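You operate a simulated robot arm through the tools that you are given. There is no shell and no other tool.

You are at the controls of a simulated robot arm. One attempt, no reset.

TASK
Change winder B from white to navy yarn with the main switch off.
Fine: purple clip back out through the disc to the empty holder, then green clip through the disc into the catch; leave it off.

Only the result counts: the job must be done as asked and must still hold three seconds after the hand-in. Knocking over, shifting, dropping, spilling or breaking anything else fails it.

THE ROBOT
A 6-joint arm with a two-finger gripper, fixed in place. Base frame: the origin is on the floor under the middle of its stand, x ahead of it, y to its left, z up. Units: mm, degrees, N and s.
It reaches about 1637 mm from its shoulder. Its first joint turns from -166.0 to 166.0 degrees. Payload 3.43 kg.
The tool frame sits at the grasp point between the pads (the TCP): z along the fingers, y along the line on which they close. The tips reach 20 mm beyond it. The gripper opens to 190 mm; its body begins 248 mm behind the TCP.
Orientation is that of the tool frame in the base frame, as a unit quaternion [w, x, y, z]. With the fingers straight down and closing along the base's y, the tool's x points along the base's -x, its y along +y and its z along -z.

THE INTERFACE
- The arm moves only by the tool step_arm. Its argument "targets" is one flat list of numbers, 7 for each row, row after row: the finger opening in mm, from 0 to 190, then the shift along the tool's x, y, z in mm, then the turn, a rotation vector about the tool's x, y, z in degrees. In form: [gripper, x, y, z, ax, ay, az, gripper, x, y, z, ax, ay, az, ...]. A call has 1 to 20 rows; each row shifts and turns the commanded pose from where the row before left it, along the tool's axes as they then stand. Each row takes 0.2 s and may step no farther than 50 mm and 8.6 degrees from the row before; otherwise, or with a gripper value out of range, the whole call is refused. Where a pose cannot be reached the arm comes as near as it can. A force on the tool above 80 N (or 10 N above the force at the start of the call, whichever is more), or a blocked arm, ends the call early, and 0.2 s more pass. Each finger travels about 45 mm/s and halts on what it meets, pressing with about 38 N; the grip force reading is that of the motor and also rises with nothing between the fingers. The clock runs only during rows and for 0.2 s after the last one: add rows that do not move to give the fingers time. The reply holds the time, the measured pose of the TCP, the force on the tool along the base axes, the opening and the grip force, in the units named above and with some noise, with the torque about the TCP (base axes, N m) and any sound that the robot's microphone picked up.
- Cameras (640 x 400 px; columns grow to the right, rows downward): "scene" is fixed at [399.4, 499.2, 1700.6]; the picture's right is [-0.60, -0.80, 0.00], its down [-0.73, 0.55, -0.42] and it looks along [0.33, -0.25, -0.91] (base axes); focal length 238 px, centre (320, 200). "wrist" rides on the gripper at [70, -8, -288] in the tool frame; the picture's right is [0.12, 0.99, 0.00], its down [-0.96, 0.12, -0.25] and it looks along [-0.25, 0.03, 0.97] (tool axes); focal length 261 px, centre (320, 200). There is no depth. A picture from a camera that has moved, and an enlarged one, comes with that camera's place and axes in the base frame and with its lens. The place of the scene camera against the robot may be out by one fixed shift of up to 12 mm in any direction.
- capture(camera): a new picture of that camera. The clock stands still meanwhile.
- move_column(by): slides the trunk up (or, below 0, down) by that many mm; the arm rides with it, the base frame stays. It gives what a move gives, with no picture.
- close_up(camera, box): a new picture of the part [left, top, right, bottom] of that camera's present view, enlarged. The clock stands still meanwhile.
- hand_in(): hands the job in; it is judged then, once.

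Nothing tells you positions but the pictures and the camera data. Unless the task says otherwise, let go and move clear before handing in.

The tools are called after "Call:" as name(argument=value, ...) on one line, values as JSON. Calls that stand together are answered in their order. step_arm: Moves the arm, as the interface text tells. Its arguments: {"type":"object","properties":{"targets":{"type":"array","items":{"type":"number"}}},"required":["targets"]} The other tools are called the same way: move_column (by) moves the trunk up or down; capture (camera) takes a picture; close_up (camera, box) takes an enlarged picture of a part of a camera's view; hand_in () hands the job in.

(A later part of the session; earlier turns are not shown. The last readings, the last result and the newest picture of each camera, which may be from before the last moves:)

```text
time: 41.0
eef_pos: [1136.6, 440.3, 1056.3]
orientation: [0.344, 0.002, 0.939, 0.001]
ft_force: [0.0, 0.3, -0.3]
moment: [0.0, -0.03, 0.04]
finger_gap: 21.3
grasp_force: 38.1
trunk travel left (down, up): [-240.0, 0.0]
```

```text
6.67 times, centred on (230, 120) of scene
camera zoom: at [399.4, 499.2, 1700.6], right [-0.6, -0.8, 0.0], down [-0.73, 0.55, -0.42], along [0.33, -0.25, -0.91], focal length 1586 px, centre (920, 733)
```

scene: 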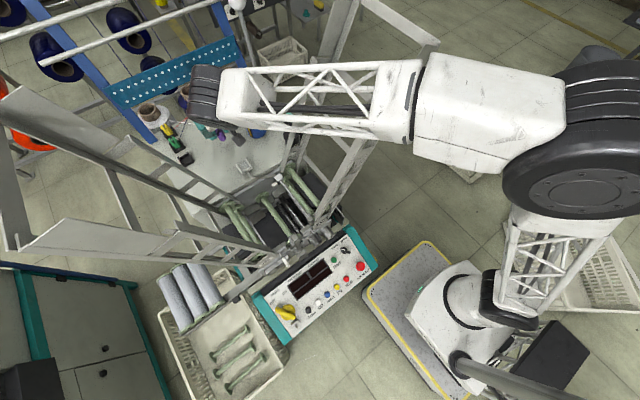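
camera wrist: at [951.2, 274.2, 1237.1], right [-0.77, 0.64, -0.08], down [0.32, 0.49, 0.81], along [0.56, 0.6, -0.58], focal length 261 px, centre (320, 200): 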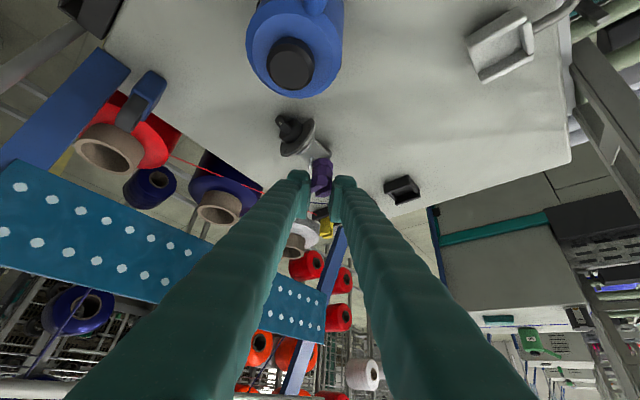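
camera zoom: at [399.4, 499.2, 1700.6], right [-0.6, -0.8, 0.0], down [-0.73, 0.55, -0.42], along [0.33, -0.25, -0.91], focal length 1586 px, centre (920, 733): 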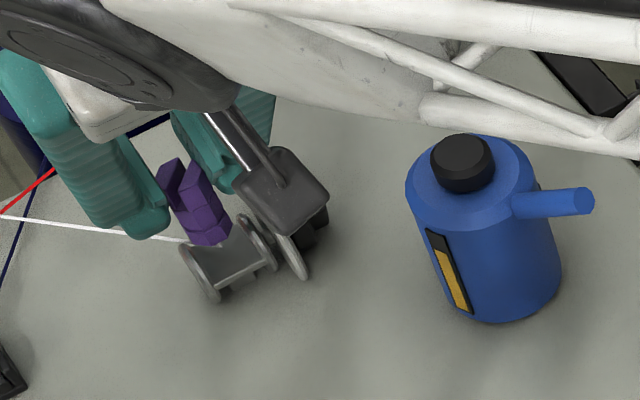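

The clip is centred over the channel and passing through. Continuing another 40 mm to clear the far side.

Call:
step_arm(targets=[15, -11.5, 0, 9.7, 0, 0, 0, 15, -11.5, 0, 9.7, 0, 0, 0, 15, -7.65, 0, 6.45, 0, 0, 0, 15, 0, 0, 0, 0, 0, 0])

Call:
close_up(camera="wrist", box=[240, 90, 400, 210])

Call:
close_up(camera="scene", box=[170, 80, 270, 150])

Call:
capture(camera="wrist")

```text
time: 42.0
eef_pos: [1178.5, 442.7, 1055.1]
orientation: [0.344, 0.001, 0.939, 0.002]
ft_force: [-0.5, -0.5, 0.1]
moment: [0.02, -0.04, 0.0]
finger_gap: 21.0
grasp_force: 38.3
trunk travel left (down, up): [-240.0, 0.0]
```

```text
3.33 times, centred on (320, 150) of wrist
camera zoom: at [938.7, 435.4, 1229.6], right [-0.09, 0.99, -0.07], down [0.58, 0.11, 0.81], along [0.81, 0.03, -0.58], focal length 869 px, centre (320, 367)
```

zoom: 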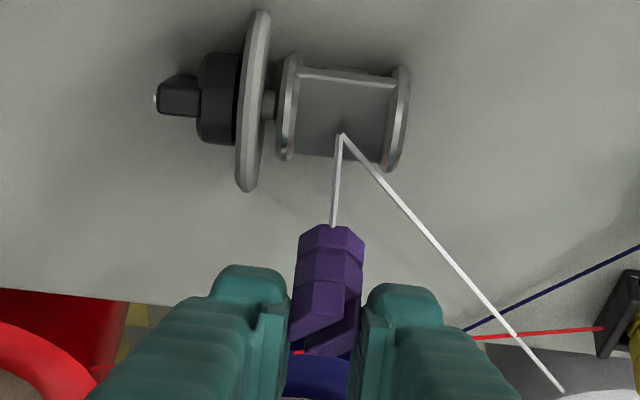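

```text
5.71 times, centred on (220, 115) of scene
camera zoom: at [399.4, 499.2, 1700.6], right [-0.6, -0.8, 0.0], down [-0.73, 0.55, -0.42], along [0.33, -0.25, -0.91], focal length 1359 px, centre (891, 686)
```

zoom: 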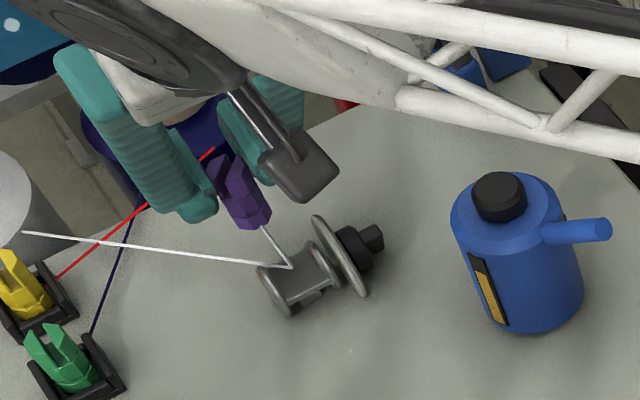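

```text
taken
camera wrist: at [938.7, 435.4, 1229.6], right [-0.09, 0.99, -0.07], down [0.58, 0.11, 0.81], along [0.81, 0.03, -0.58], focal length 261 px, centre (320, 200)
```

wrist: 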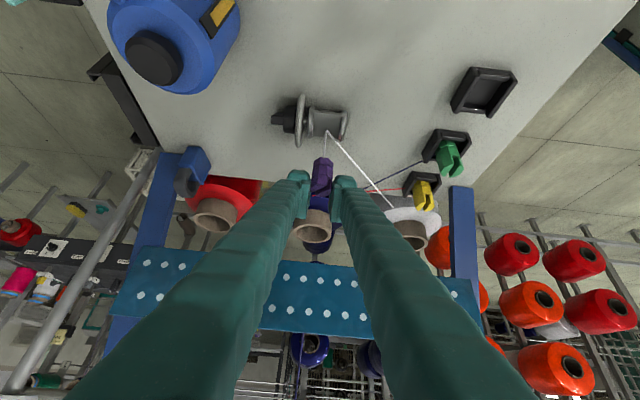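

The clip is past the disc, but the yarn is still drawn via the disc. I'll look closely at the disc and the yarn route before going on.

Call:
close_up(camera="wrist", box=[265, 85, 365, 165])

Call:
close_up(camera="scene", box=[200, 110, 245, 145])

```text
5.00 times, centred on (315, 125) of wrist
camera zoom: at [938.7, 435.4, 1229.6], right [-0.09, 0.99, -0.07], down [0.58, 0.11, 0.81], along [0.81, 0.03, -0.58], focal length 1303 px, centre (345, 575)
```

zoom: 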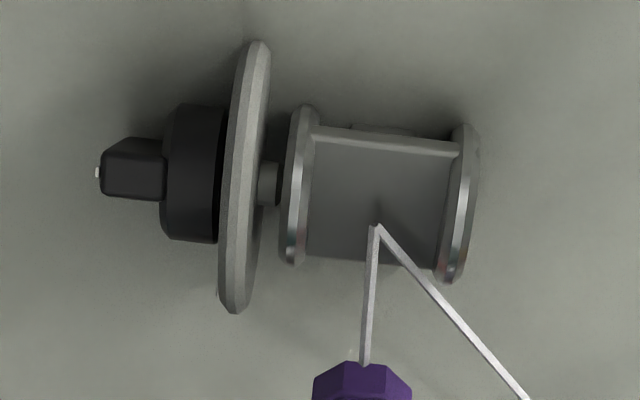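

```text
11.43 times, centred on (222, 128) of scene
camera zoom: at [399.4, 499.2, 1700.6], right [-0.6, -0.8, 0.0], down [-0.73, 0.55, -0.42], along [0.33, -0.25, -0.91], focal length 2719 px, centre (1434, 1029)
```

zoom: 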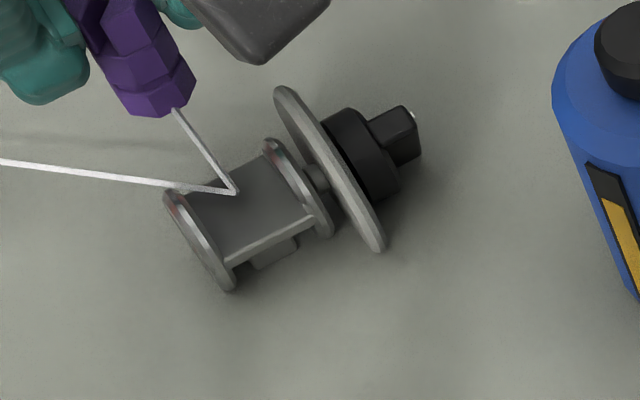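

The yarn attaches at the clip's base, which passed within a few mm of the disc's yarn point. The route may only release farther out, so I'll go a bit further +x and look again.

Call:
step_arm(targets=[15, -7.65, 0, 6.45, 0, 0, 0, 15, 0, 0, 0, 0, 0, 0])

Call:
close_up(camera="wrist", box=[240, 90, 400, 210])

Call:
close_up(camera="scene", box=[170, 80, 270, 150])

```text
time: 42.6
eef_pos: [1189.4, 442.6, 1055.9]
orientation: [0.344, 0.001, 0.939, 0.001]
ft_force: [-0.6, -0.1, -0.4]
moment: [0.01, -0.01, 0.04]
finger_gap: 21.2
grasp_force: 37.7
trunk travel left (down, up): [-240.0, 0.0]
```

```text
3.33 times, centred on (320, 150) of wrist
camera zoom: at [950.1, 436.0, 1229.9], right [-0.09, 0.99, -0.07], down [0.58, 0.11, 0.81], along [0.81, 0.03, -0.58], focal length 869 px, centre (320, 367)
```

zoom: 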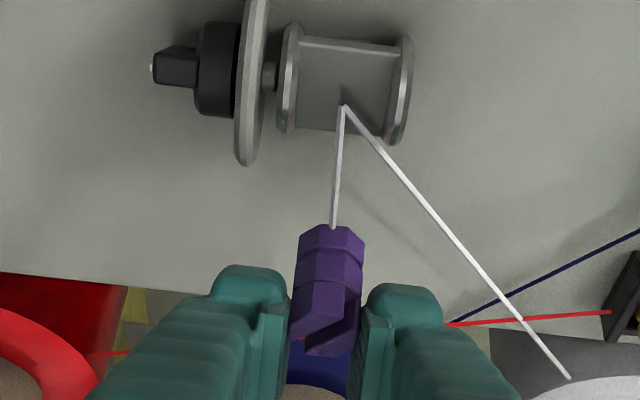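

```text
5.71 times, centred on (220, 115) of scene
camera zoom: at [399.4, 499.2, 1700.6], right [-0.6, -0.8, 0.0], down [-0.73, 0.55, -0.42], along [0.33, -0.25, -0.91], focal length 1359 px, centre (891, 686)
```

zoom: 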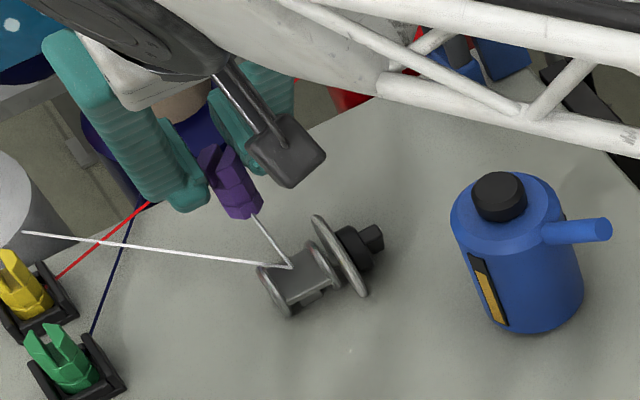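

Still routed via the disc, so the pass probably ran slightly too high (clip base around or above the flange tops). I'll retrace my path to the -x side and then pass again about 8 mm lower, down in the channel.

Call:
step_arm(targets=[15, 15.3, 0, -12.9, 0, 0, 0, 15, 15.3, 0, -12.9, 0, 0, 0, 15, 15.3, 0, -12.9, 0, 0, 0, 15, 15.3, 0, -12.9, 0, 0, 0, 15, 15.3, 0, -12.9, 0, 0, 0, 15, 0, 0, 0, 0, 0, 0])

Call:
close_up(camera="wrist", box=[260, 130, 380, 220])

Call:
close_up(camera="scene", box=[200, 110, 250, 150])

```text
time: 44.0
eef_pos: [1087.7, 441.3, 1055.3]
orientation: [0.343, 0.001, 0.939, 0.002]
ft_force: [0.9, 0.0, -0.8]
moment: [0.01, 0.01, 0.05]
finger_gap: 20.9
grasp_force: 37.8
trunk travel left (down, up): [-240.0, 0.0]
```

```text
4.44 times, centred on (320, 175) of wrist
camera zoom: at [848.3, 435.6, 1230.1], right [-0.09, 0.99, -0.07], down [0.58, 0.11, 0.81], along [0.81, 0.03, -0.58], focal length 1158 px, centre (320, 311)
```

zoom: 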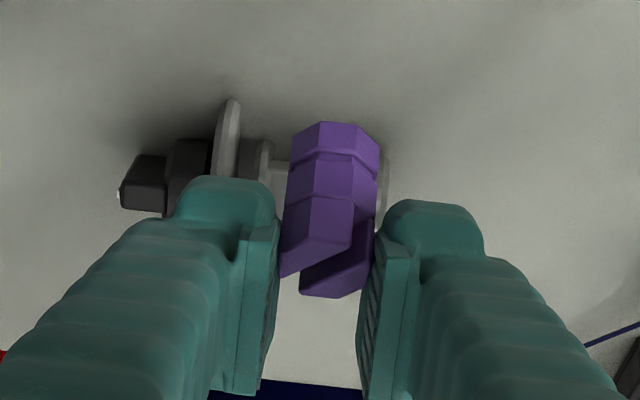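

```text
10.00 times, centred on (225, 130) of scene
camera zoom: at [399.4, 499.2, 1700.6], right [-0.6, -0.8, 0.0], down [-0.73, 0.55, -0.42], along [0.33, -0.25, -0.91], focal length 2379 px, centre (1270, 900)
```

zoom: 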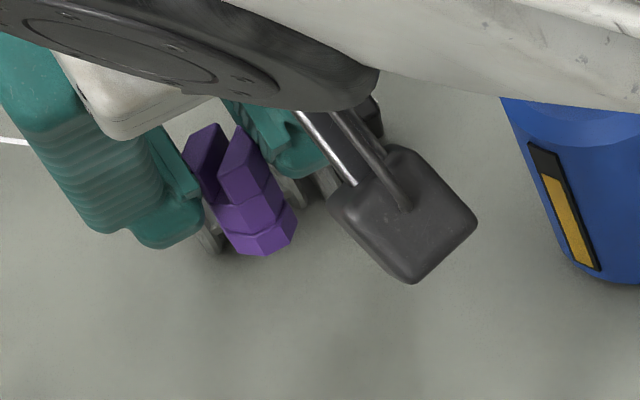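

I'll lower about 6 mm so the clip base is well inside the flanges, then pass through in +x in small steps watching the force.

Call:
step_arm(targets=[15, 3.75, -1.0, 4.43, 0, 0, 0, 15, -7.65, 0, 6.45, 0, 0, 0, 15, -7.65, 0, 6.45, 0, 0, 0, 15, -7.65, 0, 6.45, 0, 0, 0, 15, 0, 0, 0, 0, 0, 0])

Call:
close_up(camera="wrist", box=[260, 130, 380, 220])

Call:
close_up(camera="scene", box=[200, 105, 250, 145])

```text
time: 45.2
eef_pos: [1118.8, 440.4, 1049.3]
orientation: [0.343, 0.001, 0.939, 0.002]
ft_force: [0.3, -0.8, -0.8]
moment: [-0.01, 0.0, 0.02]
finger_gap: 21.1
grasp_force: 38.3
trunk travel left (down, up): [-240.0, 0.0]
```

```text
4.44 times, centred on (320, 175) of wrist
camera zoom: at [879.5, 434.8, 1224.8], right [-0.09, 0.99, -0.07], down [0.58, 0.11, 0.81], along [0.81, 0.03, -0.58], focal length 1158 px, centre (320, 311)
```

zoom: 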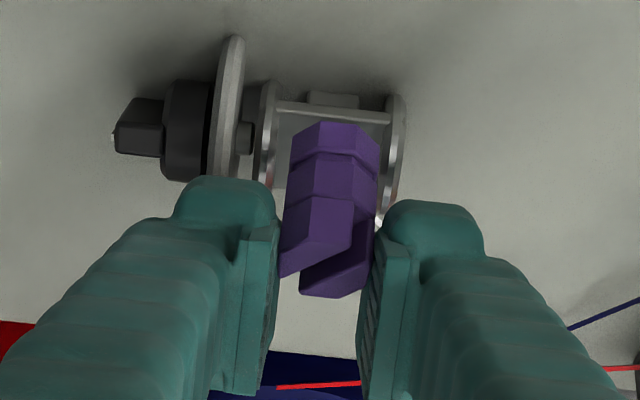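

```text
10.00 times, centred on (225, 125) of scene
camera zoom: at [399.4, 499.2, 1700.6], right [-0.6, -0.8, 0.0], down [-0.73, 0.55, -0.42], along [0.33, -0.25, -0.91], focal length 2379 px, centre (1270, 950)
```

zoom: 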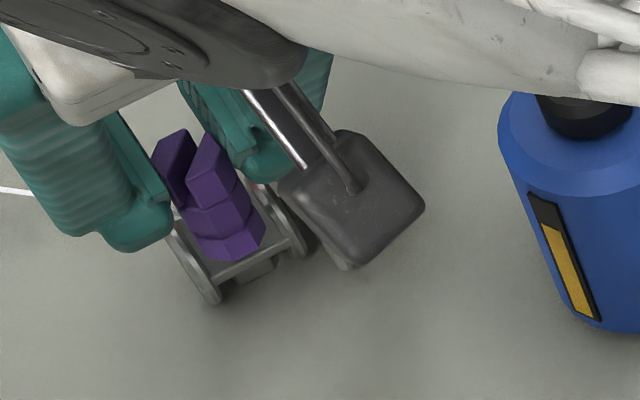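

The clip is between the flanges without contact. I'll zoom in to measure how far its base sits above the channel floor.

Call:
close_up(camera="scene", box=[213, 116, 231, 138])

Call:
close_up(camera="wrist", box=[295, 140, 345, 175])

```text
16.00 times, centred on (222, 127) of scene
camera zoom: at [399.4, 499.2, 1700.6], right [-0.6, -0.8, 0.0], down [-0.73, 0.55, -0.42], along [0.33, -0.25, -0.91], focal length 3806 px, centre (1888, 1368)
```

zoom: 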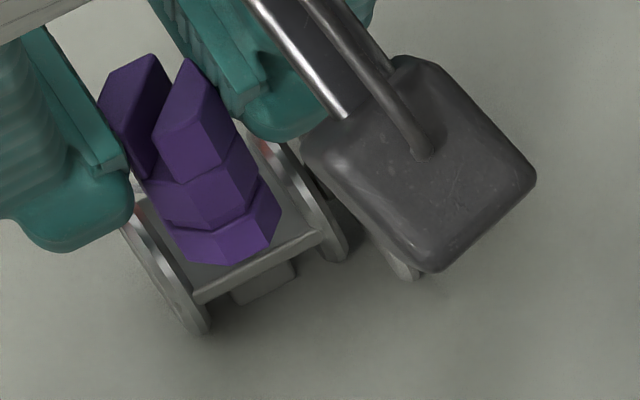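

```text
11.43 times, centred on (320, 158) of wrist
camera zoom: at [879.5, 434.8, 1224.8], right [-0.09, 0.99, -0.07], down [0.58, 0.11, 0.81], along [0.81, 0.03, -0.58], focal length 2979 px, centre (320, 686)
```

zoom: 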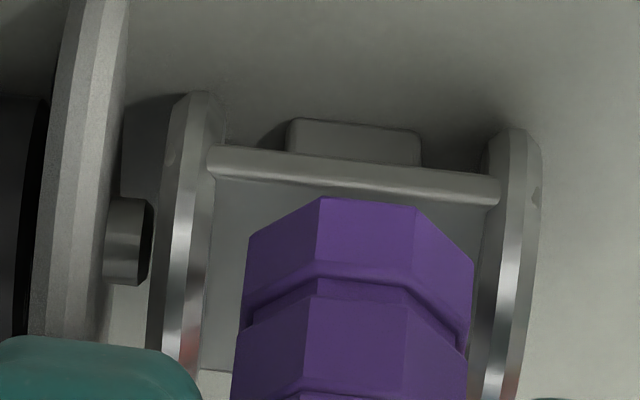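

The base sits about 4 mm inside the flange tops, whereas the earlier pass was above them. I'll lower another 1.5 mm and continue through.

Call:
step_arm(targets=[15, 0.97, 0, 1.15, 0, 0, 0, 15, -7.65, 0, 6.45, 0, 0, 0, 15, -7.65, 0, 6.45, 0, 0, 0, 15, 0, 0, 0, 0, 0, 0])

Call:
close_up(camera="wrist", box=[260, 120, 380, 210])

Call:
close_up(camera="scene", box=[200, 100, 250, 140])

```text
time: 46.2
eef_pos: [1138.3, 439.2, 1048.5]
orientation: [0.344, 0.0, 0.939, 0.003]
ft_force: [-0.5, 0.1, -0.4]
moment: [0.04, 0.0, -0.01]
finger_gap: 21.1
grasp_force: 37.7
trunk travel left (down, up): [-240.0, 0.0]
```

```text
4.44 times, centred on (320, 165) of wrist
camera zoom: at [899.3, 433.6, 1223.7], right [-0.09, 0.99, -0.07], down [0.58, 0.11, 0.81], along [0.81, 0.03, -0.58], focal length 1158 px, centre (320, 356)
```

zoom: 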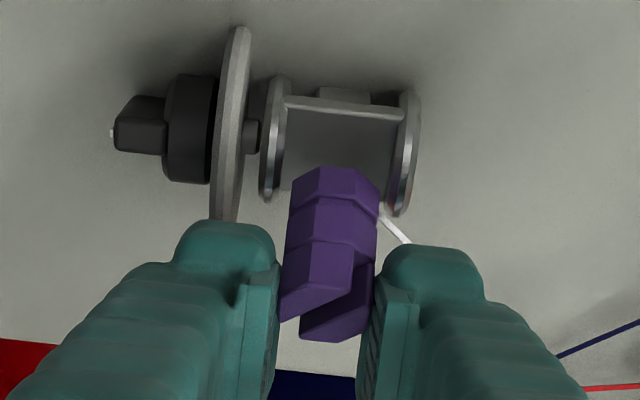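

```text
10.00 times, centred on (225, 120) of scene
camera zoom: at [399.4, 499.2, 1700.6], right [-0.6, -0.8, 0.0], down [-0.73, 0.55, -0.42], along [0.33, -0.25, -0.91], focal length 2379 px, centre (1270, 1000)
```

zoom: 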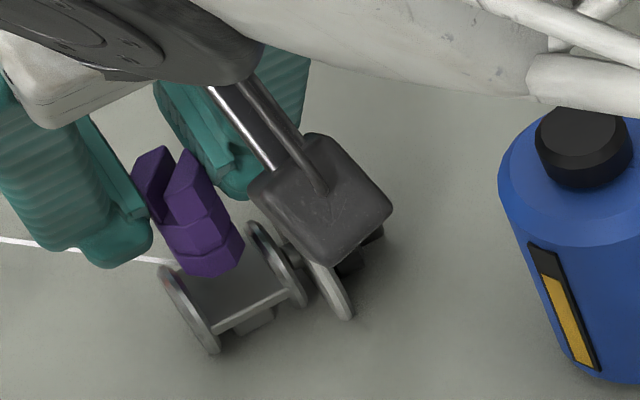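

Passing smoothly with no contact force. Continuing out the far side.

Call:
step_arm(targets=[15, -7.65, 0.8, 6.45, 0, 0, 0, 15, -7.65, 0, 6.45, 0, 0, 0, 15, -7.65, 0, 6.45, 0, 0, 0, 15, -7.65, 0, 6.45, 0, 0, 0, 15, 0, 0, 0, 0, 0, 0])

Call:
close_up(camera="wrist", box=[240, 90, 400, 210])

Call:
close_up(camera="scene", box=[170, 80, 270, 150])

```text
time: 47.4
eef_pos: [1177.2, 443.0, 1048.6]
orientation: [0.343, 0.001, 0.939, 0.002]
ft_force: [-0.7, -0.5, 0.0]
moment: [0.04, 0.0, -0.02]
finger_gap: 21.2
grasp_force: 38.6
trunk travel left (down, up): [-240.0, 0.0]
```

```text
3.33 times, centred on (320, 150) of wrist
camera zoom: at [937.3, 435.5, 1222.3], right [-0.09, 0.99, -0.07], down [0.58, 0.11, 0.81], along [0.81, 0.03, -0.58], focal length 869 px, centre (320, 367)
```

zoom: 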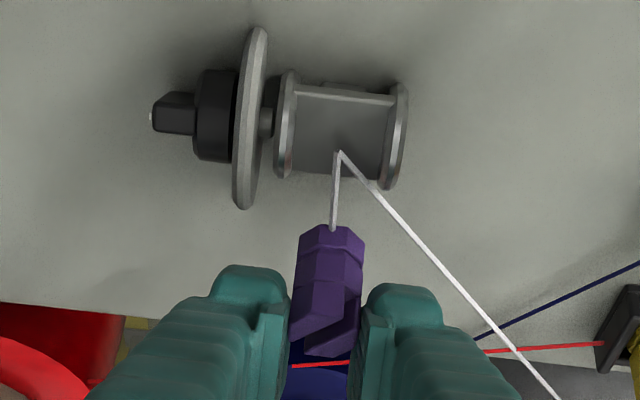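

```text
5.71 times, centred on (220, 115) of scene
camera zoom: at [399.4, 499.2, 1700.6], right [-0.6, -0.8, 0.0], down [-0.73, 0.55, -0.42], along [0.33, -0.25, -0.91], focal length 1359 px, centre (891, 686)
```

zoom: 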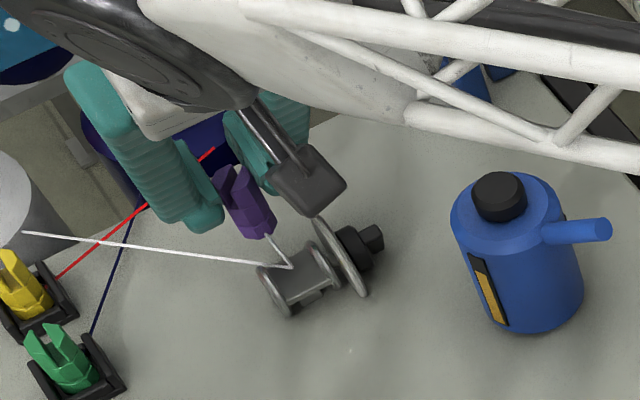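

The yarn is still drawn through the disc. I'll continue a little farther out at this low height, then raise gradually and see when the route releases.

Call:
step_arm(targets=[15, -7.65, 0, 6.45, 0, 0, 0, 15, -4.6, 0, 3.9, 0, 0, 0, 15, 0, 0, 0, 0, 0, 0])

Call:
close_up(camera="wrist", box=[240, 90, 400, 210])

Call:
capture(camera="scene")

```text
time: 48.2
eef_pos: [1194.0, 440.9, 1049.1]
orientation: [0.344, 0.002, 0.939, 0.001]
ft_force: [-0.4, 0.0, 0.4]
moment: [-0.01, 0.0, -0.03]
finger_gap: 21.0
grasp_force: 37.8
trunk travel left (down, up): [-240.0, 0.0]
```

```text
3.33 times, centred on (320, 150) of wrist
camera zoom: at [954.3, 435.0, 1223.0], right [-0.09, 0.99, -0.07], down [0.58, 0.11, 0.81], along [0.81, 0.03, -0.58], focal length 869 px, centre (320, 367)
```

zoom: 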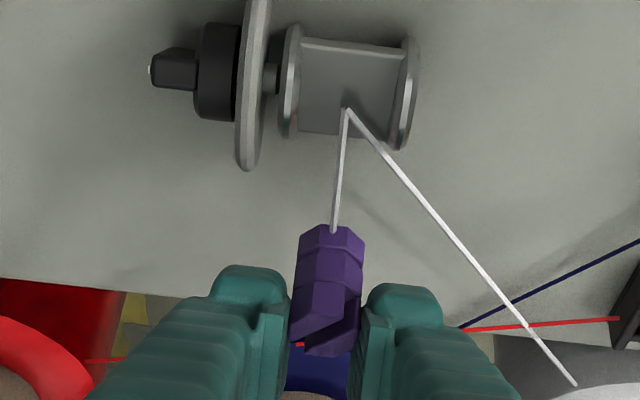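

```text
taken
```

scene: 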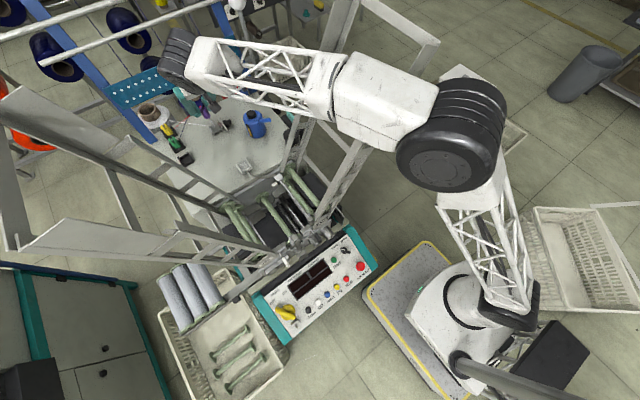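

Still via the disc at 63 mm past it. I'll raise straight up here on the cone side and see whether the route updates.

Call:
step_arm(targets=[15, -12.9, 0, -15.3, 0, 0, 0, 15, -12.9, 0, -15.3, 0, 0, 0, 15, 0, 0, 0, 0, 0, 0])

Call:
close_up(camera="wrist", box=[240, 90, 400, 210])

Call:
close_up(camera="scene", box=[140, 70, 270, 160])

```text
time: 49.0
eef_pos: [1192.8, 443.7, 1089.2]
orientation: [0.344, 0.001, 0.939, 0.003]
ft_force: [0.7, 0.6, -0.8]
moment: [0.0, 0.01, 0.01]
finger_gap: 21.0
grasp_force: 38.6
trunk travel left (down, up): [-240.0, 0.0]
```

```text
3.33 times, centred on (320, 150) of wrist
camera zoom: at [953.8, 436.0, 1263.5], right [-0.09, 0.99, -0.07], down [0.58, 0.11, 0.81], along [0.81, 0.03, -0.58], focal length 869 px, centre (320, 367)
```

zoom: 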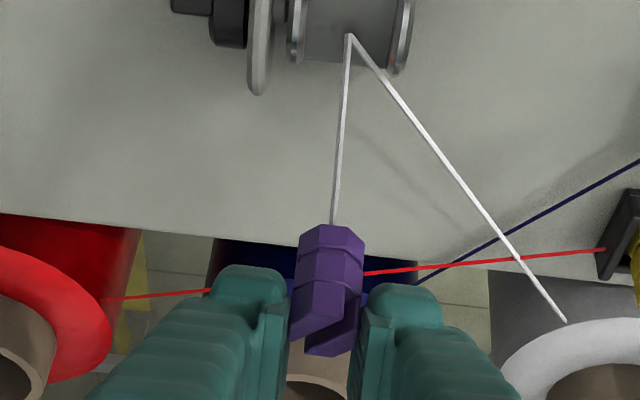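

```text
4.44 times, centred on (205, 115) of scene
camera zoom: at [399.4, 499.2, 1700.6], right [-0.6, -0.8, 0.0], down [-0.73, 0.55, -0.42], along [0.33, -0.25, -0.91], focal length 1057 px, centre (831, 578)
```

zoom: 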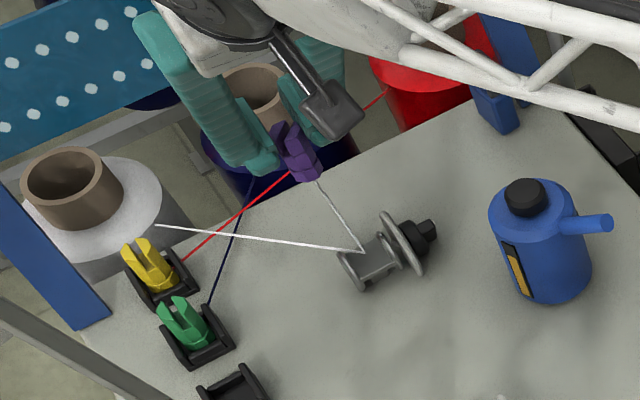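

The table extends farther in +x than I assumed (edge near x≈1270), so I have room to pull the clip out farther behind the disc. I'll go back down slightly and continue +x to see if the route releases.

Call:
step_arm(targets=[15, -7.65, 0, 6.45, 0, 0, 0, 15, -7.65, 0, 6.45, 0, 0, 0, 15, -7.65, 0, 6.45, 0, 0, 0, 15, 0, 0, 0, 0, 0, 0])

Call:
close_up(camera="wrist", box=[240, 70, 400, 190])

Call:
close_up(camera="scene", box=[140, 70, 270, 160])

```text
time: 50.0
eef_pos: [1224.4, 441.8, 1089.5]
orientation: [0.344, 0.001, 0.939, 0.002]
ft_force: [0.4, 0.1, -0.6]
moment: [0.01, -0.01, 0.02]
finger_gap: 21.3
grasp_force: 38.2
trunk travel left (down, up): [-240.0, 0.0]
```

```text
3.33 times, centred on (320, 130) of wrist
camera zoom: at [985.1, 435.1, 1263.3], right [-0.09, 0.99, -0.07], down [0.58, 0.11, 0.81], along [0.81, 0.03, -0.58], focal length 869 px, centre (320, 433)
```

zoom: 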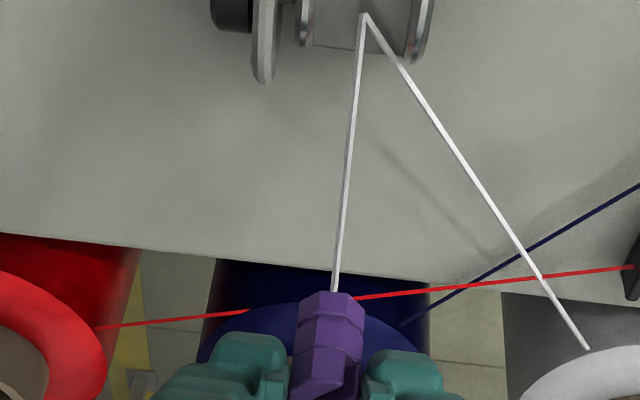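

```text
4.44 times, centred on (205, 115) of scene
camera zoom: at [399.4, 499.2, 1700.6], right [-0.6, -0.8, 0.0], down [-0.73, 0.55, -0.42], along [0.33, -0.25, -0.91], focal length 1057 px, centre (831, 578)
```

zoom: 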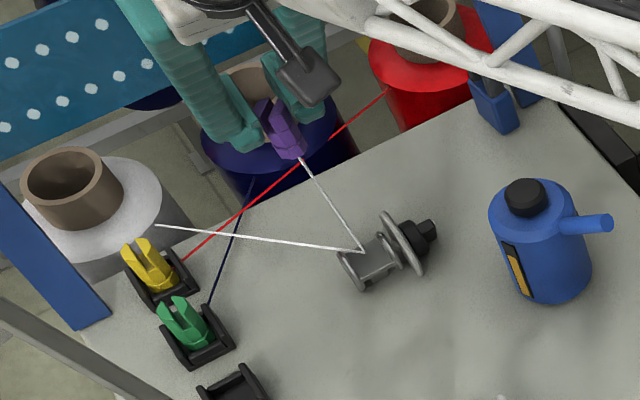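

Not released even 93 mm out, so the pass through the disc wasn't registered; I most likely need the clip lower, nearly on the channel floor. I'll go back over the top to the near part of the channel and descend carefully, watching forces.

Call:
step_arm(targets=[15, 15.3, 0, -12.9, 0, 0, 0, 15, 15.3, 0, -12.9, 0, 0, 0, 15, 15.3, 0, -12.9, 0, 0, 0, 15, 15.3, 0, -12.9, 0, 0, 0, 15, 15.3, 0, -12.9, 0, 0, 0, 15, 7.65, 0, -6.45, 0, 0, 0, 15, 0, 0, 0, 0, 0, 0])

Call:
close_up(camera="wrist", box=[260, 110, 380, 200])

Call:
close_up(camera="scene", box=[200, 90, 260, 140])

```text
time: 51.6
eef_pos: [1111.7, 441.4, 1086.1]
orientation: [0.344, 0.001, 0.939, 0.003]
ft_force: [-0.5, -0.5, 0.8]
moment: [0.01, 0.02, 0.0]
finger_gap: 21.1
grasp_force: 38.2
trunk travel left (down, up): [-240.0, 0.0]
```

```text
4.44 times, centred on (320, 155) of wrist
camera zoom: at [872.7, 433.7, 1262.0], right [-0.09, 0.99, -0.07], down [0.58, 0.11, 0.81], along [0.81, 0.03, -0.58], focal length 1158 px, centre (320, 400)
```

zoom: 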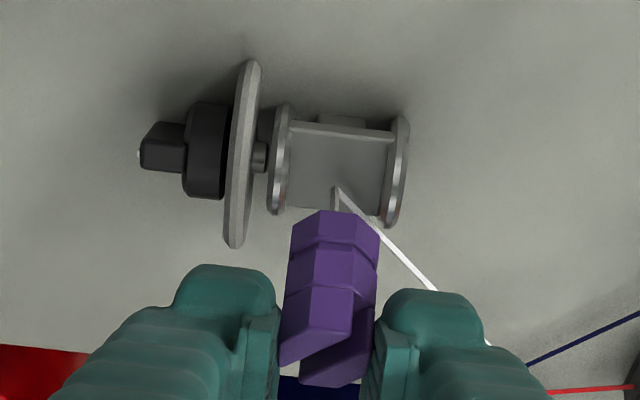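

```text
8.00 times, centred on (230, 115) of scene
camera zoom: at [399.4, 499.2, 1700.6], right [-0.6, -0.8, 0.0], down [-0.73, 0.55, -0.42], along [0.33, -0.25, -0.91], focal length 1903 px, centre (1040, 880)
```

zoom: 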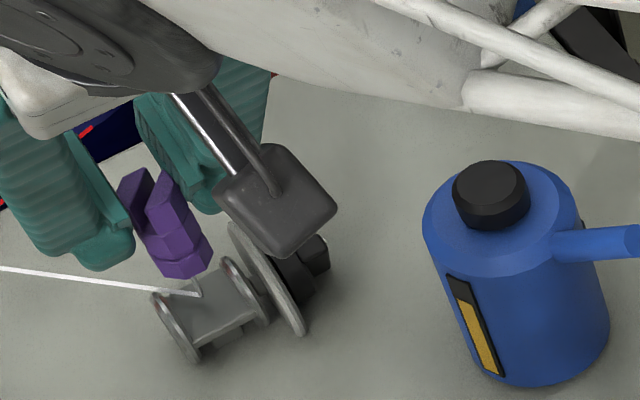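

I'm directly above the near part of the channel. Descending into it, then probing gently downward.

Call:
step_arm(targets=[15, 12.9, 0.8, 15.3, 0, 0, 0, 15, 10.3, 0, 12.2, 0, 0, 0, 15, 0, 0, 0, 0, 0, 0])

Call:
step_arm(targets=[15, 0.97, 0, 1.14, 0, 0, 0, 15, 0, 0, 0, 0, 0, 0])

Call:
step_arm(targets=[15, 0.97, 0, 1.14, 0, 0, 0, 15, 0, 0, 0, 0, 0, 0])

```text
time: 52.4
eef_pos: [1111.3, 442.8, 1053.0]
orientation: [0.343, 0.002, 0.939, 0.001]
ft_force: [-0.2, -0.3, 0.5]
moment: [0.01, 0.0, 0.02]
finger_gap: 21.3
grasp_force: 38.0
trunk travel left (down, up): [-240.0, 0.0]
```

```text
time: 53.0
eef_pos: [1111.2, 442.1, 1051.6]
orientation: [0.344, 0.001, 0.939, 0.002]
ft_force: [-0.4, -0.8, -0.2]
moment: [-0.02, -0.03, 0.06]
finger_gap: 21.2
grasp_force: 38.2
trunk travel left (down, up): [-240.0, 0.0]
```

```text
time: 53.6
eef_pos: [1112.8, 441.6, 1049.9]
orientation: [0.344, 0.001, 0.939, 0.002]
ft_force: [0.5, 0.4, -0.7]
moment: [0.0, 0.02, 0.02]
finger_gap: 21.3
grasp_force: 38.6
trunk travel left (down, up): [-240.0, 0.0]
```

Call:
step_arm(targets=[15, -6.1, 0.4, 5.2, 0, 0, 0, 15, 0.97, 0, 1.14, 0, 0, 0, 15, 0, 0, 0, 0, 0, 0])

Call:
step_arm(targets=[15, 0.97, 0, 1.14, 0, 0, 0, 15, 0, 0, 0, 0, 0, 0])

Call:
step_arm(targets=[15, 0.97, 0, 1.14, 0, 0, 0, 15, 0, 0, 0, 0, 0, 0])

Call:
close_up(camera="wrist", box=[280, 130, 350, 180])

Call:
close_up(camera="scene", box=[208, 112, 238, 136])

```text
time: 54.4
eef_pos: [1120.8, 442.7, 1047.4]
orientation: [0.344, 0.001, 0.939, 0.002]
ft_force: [-0.3, -1.1, -0.1]
moment: [-0.03, -0.03, -0.03]
finger_gap: 21.1
grasp_force: 38.0
trunk travel left (down, up): [-240.0, 0.0]
```

```text
time: 55.0
eef_pos: [1121.1, 440.9, 1046.9]
orientation: [0.344, 0.001, 0.939, 0.002]
ft_force: [-0.3, -0.2, 0.4]
moment: [0.0, 0.0, -0.01]
finger_gap: 21.2
grasp_force: 38.3
trunk travel left (down, up): [-240.0, 0.0]
```

```text
time: 55.6
eef_pos: [1121.5, 442.7, 1045.3]
orientation: [0.344, 0.002, 0.939, 0.001]
ft_force: [-0.4, -1.1, -0.4]
moment: [0.03, 0.05, 0.01]
finger_gap: 21.2
grasp_force: 38.3
trunk travel left (down, up): [-240.0, 0.0]
```

```text
8.00 times, centred on (315, 155) of wrist
camera zoom: at [882.1, 436.1, 1219.7], right [-0.09, 0.99, -0.07], down [0.58, 0.11, 0.81], along [0.81, 0.03, -0.58], focal length 2085 px, centre (360, 560)
```

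zoom: 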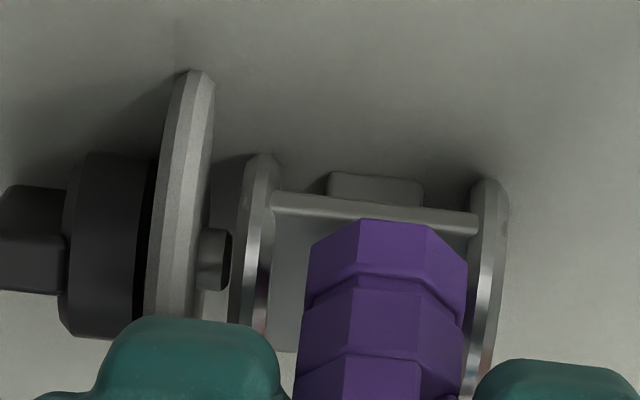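

```text
16.00 times, centred on (223, 124) of scene
camera zoom: at [399.4, 499.2, 1700.6], right [-0.6, -0.8, 0.0], down [-0.73, 0.55, -0.42], along [0.33, -0.25, -0.91], focal length 3806 px, centre (1872, 1416)
```

zoom: 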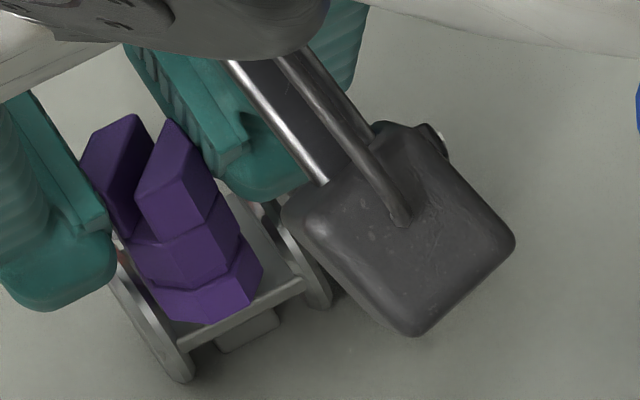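

No contact yet; continuing to probe downward in small steps.

Call:
step_arm(targets=[15, 0.65, 0, 0.76, 0, 0, 0, 15, 0, 0, 0, 0, 0, 0])

Call:
step_arm(targets=[15, 0.65, 0, 0.76, 0, 0, 0, 15, 0, 0, 0, 0, 0, 0])

Call:
step_arm(targets=[15, 0.65, 0, 0.76, 0, 0, 0, 15, 0, 0, 0, 0, 0, 0])

```text
time: 56.2
eef_pos: [1120.1, 443.4, 1044.9]
orientation: [0.344, 0.002, 0.939, 0.001]
ft_force: [-0.1, -0.1, 0.3]
moment: [0.0, 0.01, 0.01]
finger_gap: 21.1
grasp_force: 38.5
trunk travel left (down, up): [-240.0, 0.0]
```

```text
time: 56.8
eef_pos: [1122.0, 442.7, 1043.6]
orientation: [0.344, 0.002, 0.939, 0.001]
ft_force: [0.4, -0.8, -0.7]
moment: [-0.07, 0.01, 0.0]
finger_gap: 21.2
grasp_force: 38.1
trunk travel left (down, up): [-240.0, 0.0]
```

```text
time: 57.4
eef_pos: [1121.4, 443.1, 1043.3]
orientation: [0.343, 0.002, 0.939, 0.002]
ft_force: [0.5, -1.7, 1.3]
moment: [-0.09, 0.02, 0.01]
finger_gap: 21.3
grasp_force: 37.7
trunk travel left (down, up): [-240.0, 0.0]
```

A faint lateral force appears, suggesting the clip is near the +y flange. I'll shift 1.8 mm toward -y and re-check.

Call:
step_arm(targets=[15, 0, -1.8, 0, 0, 0, 0, 15, 0, 0, 0, 0, 0, 0])

Call:
close_up(camera="wrist", box=[280, 130, 350, 180])

Call:
close_up(camera="scene", box=[208, 112, 238, 136])

```text
time: 58.0
eef_pos: [1120.6, 441.2, 1043.1]
orientation: [0.344, 0.001, 0.939, 0.002]
ft_force: [0.6, 0.0, -0.5]
moment: [-0.01, 0.02, 0.01]
finger_gap: 21.3
grasp_force: 38.2
trunk travel left (down, up): [-240.0, 0.0]
```

```text
8.00 times, centred on (315, 155) of wrist
camera zoom: at [881.6, 435.0, 1217.1], right [-0.09, 0.99, -0.07], down [0.58, 0.11, 0.81], along [0.81, 0.03, -0.58], focal length 2085 px, centre (360, 560)
```

zoom: 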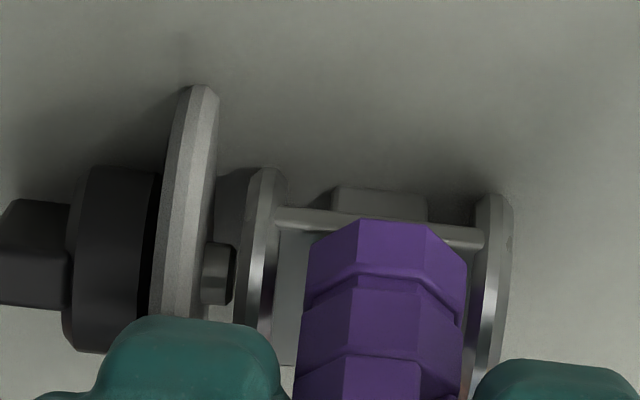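

```text
16.00 times, centred on (223, 124) of scene
camera zoom: at [399.4, 499.2, 1700.6], right [-0.6, -0.8, 0.0], down [-0.73, 0.55, -0.42], along [0.33, -0.25, -0.91], focal length 3806 px, centre (1872, 1416)
```

zoom: 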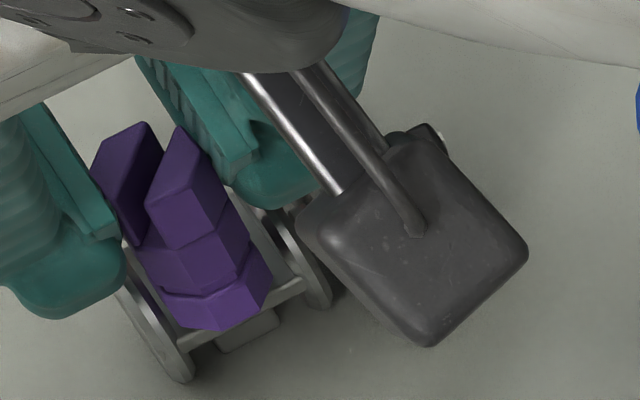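

Forces are back to zero. I'll centre a bit more and creep +x in 4 mm steps, watching the forces for finger-disc or clip-floor contact.

Call:
step_arm(targets=[15, -3.06, -1.0, 2.58, 0, 0, 0, 15, 0, 0, 0, 0, 0, 0])

Call:
step_arm(targets=[15, -3.06, 0, 2.58, 0, 0, 0, 15, 0, 0, 0, 0, 0, 0])

Call:
step_arm(targets=[15, -3.06, 0, 2.58, 0, 0, 0, 15, 0, 0, 0, 0, 0, 0])

Call:
close_up(camera="wrist", box=[280, 130, 350, 180])

```text
time: 58.6
eef_pos: [1124.7, 441.0, 1043.0]
orientation: [0.344, 0.002, 0.939, 0.001]
ft_force: [0.0, 0.0, -0.1]
moment: [0.01, 0.01, 0.0]
finger_gap: 21.0
grasp_force: 38.5
trunk travel left (down, up): [-240.0, 0.0]
```

```text
time: 59.2
eef_pos: [1128.6, 440.3, 1044.6]
orientation: [0.344, 0.001, 0.939, 0.002]
ft_force: [-0.5, 0.2, -0.3]
moment: [0.0, -0.02, 0.04]
finger_gap: 21.5
grasp_force: 37.9
trunk travel left (down, up): [-240.0, 0.0]
```

```text
time: 59.8
eef_pos: [1132.5, 441.8, 1043.2]
orientation: [0.344, 0.001, 0.939, 0.002]
ft_force: [0.6, 0.2, 0.5]
moment: [0.01, -0.03, 0.0]
finger_gap: 21.3
grasp_force: 37.9
trunk travel left (down, up): [-240.0, 0.0]
```

```text
8.00 times, centred on (315, 155) of wrist
camera zoom: at [894.0, 434.5, 1217.3], right [-0.09, 0.99, -0.07], down [0.58, 0.11, 0.81], along [0.81, 0.03, -0.58], focal length 2085 px, centre (360, 560)
```

zoom: 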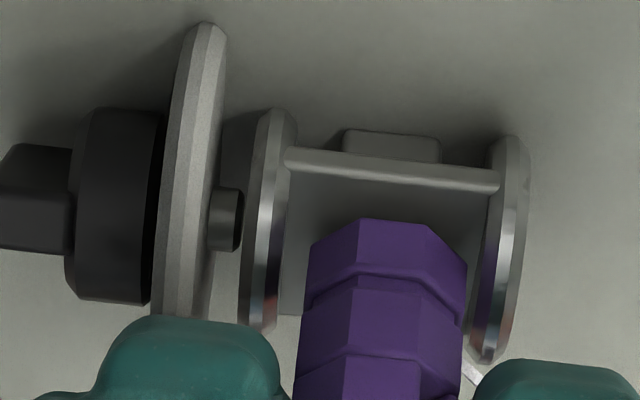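

Now at the disc's centre plane with no contact, about 6 mm lower than the previous pass. Continuing through in +x.

Call:
step_arm(targets=[15, -3.06, 0.5, 2.58, 0, 0, 0, 15, -3.06, 0, 2.58, 0, 0, 0, 15, -3.06, 0, 2.58, 0, 0, 0, 15, 0, 0, 0, 0, 0, 0])

Call:
step_arm(targets=[15, -6.1, 0, 5.15, 0, 0, 0, 15, -6.1, 0, 5.15, 0, 0, 0, 15, -6.1, 0, 5.15, 0, 0, 0, 15, -6.1, 0, 5.15, 0, 0, 0, 15, 0, 0, 0, 0, 0, 0])

Call:
close_up(camera="wrist", box=[240, 90, 400, 210])

Call:
close_up(camera="scene", box=[170, 80, 270, 150])

```text
time: 60.8
eef_pos: [1145.2, 440.2, 1042.8]
orientation: [0.343, 0.001, 0.939, 0.001]
ft_force: [0.0, 0.2, 0.4]
moment: [-0.03, -0.03, 0.0]
finger_gap: 21.0
grasp_force: 38.1
trunk travel left (down, up): [-240.0, 0.0]
```

```text
time: 62.0
eef_pos: [1177.9, 440.3, 1043.1]
orientation: [0.344, 0.0, 0.939, 0.003]
ft_force: [0.2, 0.2, -0.3]
moment: [0.0, 0.0, 0.0]
finger_gap: 21.0
grasp_force: 38.4
trunk travel left (down, up): [-240.0, 0.0]
```

```text
3.33 times, centred on (320, 150) of wrist
camera zoom: at [938.2, 434.4, 1217.6], right [-0.09, 0.99, -0.07], down [0.58, 0.11, 0.81], along [0.81, 0.03, -0.58], focal length 869 px, centre (320, 367)
```

zoom: 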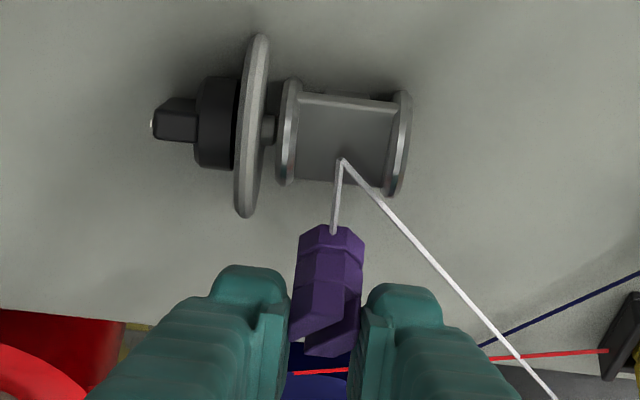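

```text
5.71 times, centred on (220, 115) of scene
camera zoom: at [399.4, 499.2, 1700.6], right [-0.6, -0.8, 0.0], down [-0.73, 0.55, -0.42], along [0.33, -0.25, -0.91], focal length 1359 px, centre (891, 686)
```

zoom: 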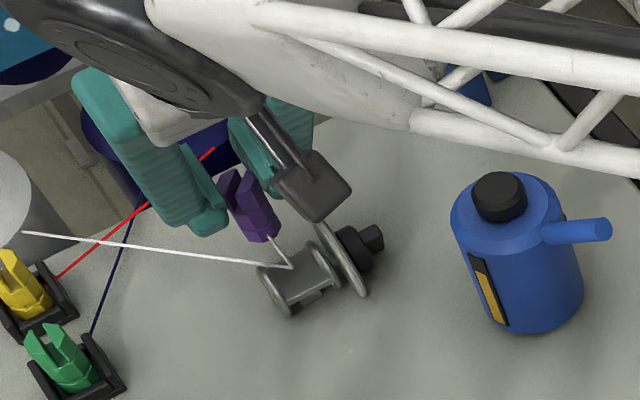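

Still routed via the disc. I need to understand the disc unit better, so I'll zoom in on it from here with maximum detail.

Call:
close_up(camera="wrist", box=[290, 110, 350, 155])

Call:
close_up(camera="scene", box=[212, 118, 240, 138])

Call:
close_up(camera="scene", box=[140, 105, 190, 145])

```text
8.89 times, centred on (320, 132) of wrist
camera zoom: at [938.2, 434.4, 1217.6], right [-0.09, 0.99, -0.07], down [0.58, 0.11, 0.81], along [0.81, 0.03, -0.58], focal length 2317 px, centre (320, 800)
```

zoom: 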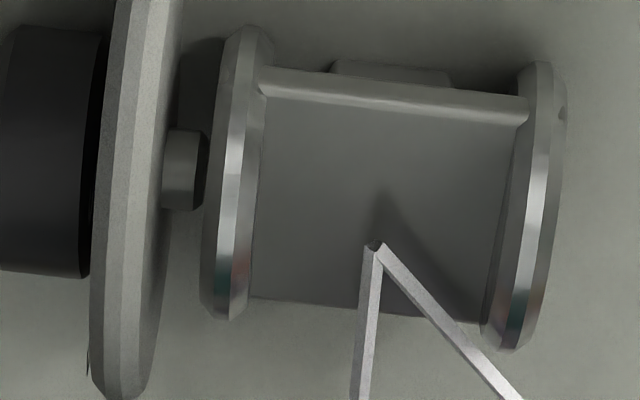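

```text
16.00 times, centred on (226, 128) of scene
camera zoom: at [399.4, 499.2, 1700.6], right [-0.6, -0.8, 0.0], down [-0.73, 0.55, -0.42], along [0.33, -0.25, -0.91], focal length 3806 px, centre (1824, 1352)
```

zoom: 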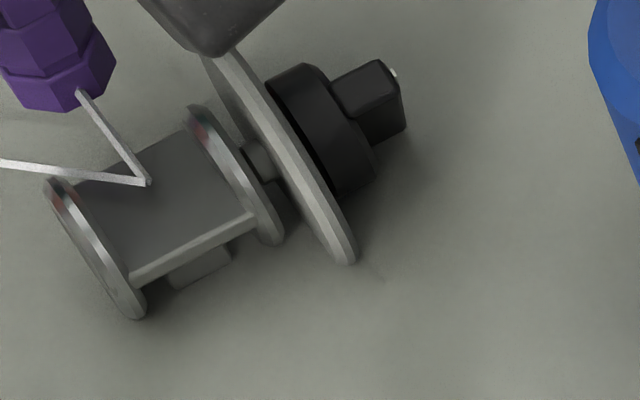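

```text
10.00 times, centred on (165, 125) of scene
camera zoom: at [399.4, 499.2, 1700.6], right [-0.6, -0.8, 0.0], down [-0.73, 0.55, -0.42], along [0.33, -0.25, -0.91], focal length 2379 px, centre (1870, 950)
```

zoom: 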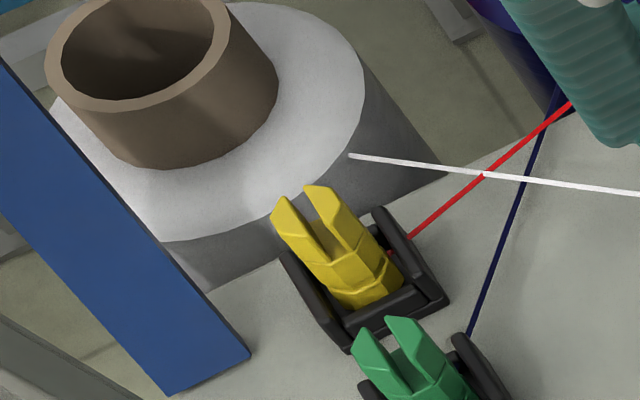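

Pass 3 started by dropping in from above, which may not count. I'll go back along the channel at this low height to the catch side, then do a full low straight pass from front to back.

Call:
step_arm(targets=[15, 7.65, 0.4, -6.45, 0, 0, 0, 15, 7.65, 0, -6.45, 0, 0, 0, 15, 7.65, 0, -6.45, 0, 0, 0, 15, 7.65, 0, -6.45, 0, 0, 0, 15, 7.65, 0, -6.45, 0, 0, 0, 15, 0, 0, 0, 0, 0, 0])

Call:
step_arm(targets=[15, 7.65, 0, -6.45, 0, 0, 0, 15, 7.65, 0, -6.45, 0, 0, 0, 15, 7.65, 0, -6.45, 0, 0, 0, 15, 7.65, 0, -6.45, 0, 0, 0, 15, 7.65, 0, -6.45, 0, 0, 0, 15, 0, 0, 0, 0, 0, 0])

Call:
close_up(camera="wrist", box=[260, 130, 380, 220])

Call:
close_up(camera="scene", box=[170, 80, 270, 150])

```text
time: 63.4
eef_pos: [1126.5, 440.7, 1042.1]
orientation: [0.344, 0.002, 0.939, 0.002]
ft_force: [-0.1, 0.5, 0.2]
moment: [-0.01, 0.04, 0.01]
finger_gap: 21.3
grasp_force: 37.9
trunk travel left (down, up): [-240.0, 0.0]
```

```text
time: 64.8
eef_pos: [1075.9, 443.3, 1041.8]
orientation: [0.343, 0.002, 0.939, 0.001]
ft_force: [0.2, 0.1, -0.4]
moment: [0.01, 0.0, 0.02]
finger_gap: 21.1
grasp_force: 37.9
trunk travel left (down, up): [-240.0, 0.0]
```

```text
4.44 times, centred on (320, 175) of wrist
camera zoom: at [837.1, 436.3, 1217.1], right [-0.09, 0.99, -0.07], down [0.58, 0.11, 0.81], along [0.81, 0.03, -0.58], focal length 1158 px, centre (320, 311)
```

zoom: 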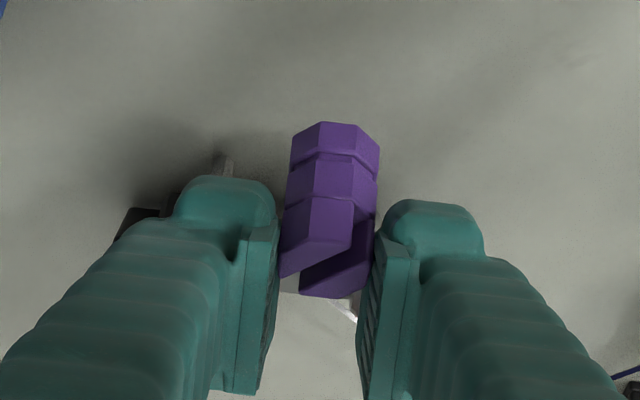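

```text
5.71 times, centred on (220, 115) of scene
camera zoom: at [399.4, 499.2, 1700.6], right [-0.6, -0.8, 0.0], down [-0.73, 0.55, -0.42], along [0.33, -0.25, -0.91], focal length 1359 px, centre (891, 686)
```

zoom: 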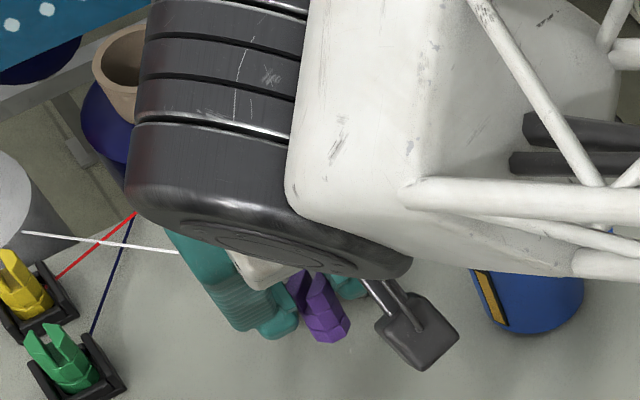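

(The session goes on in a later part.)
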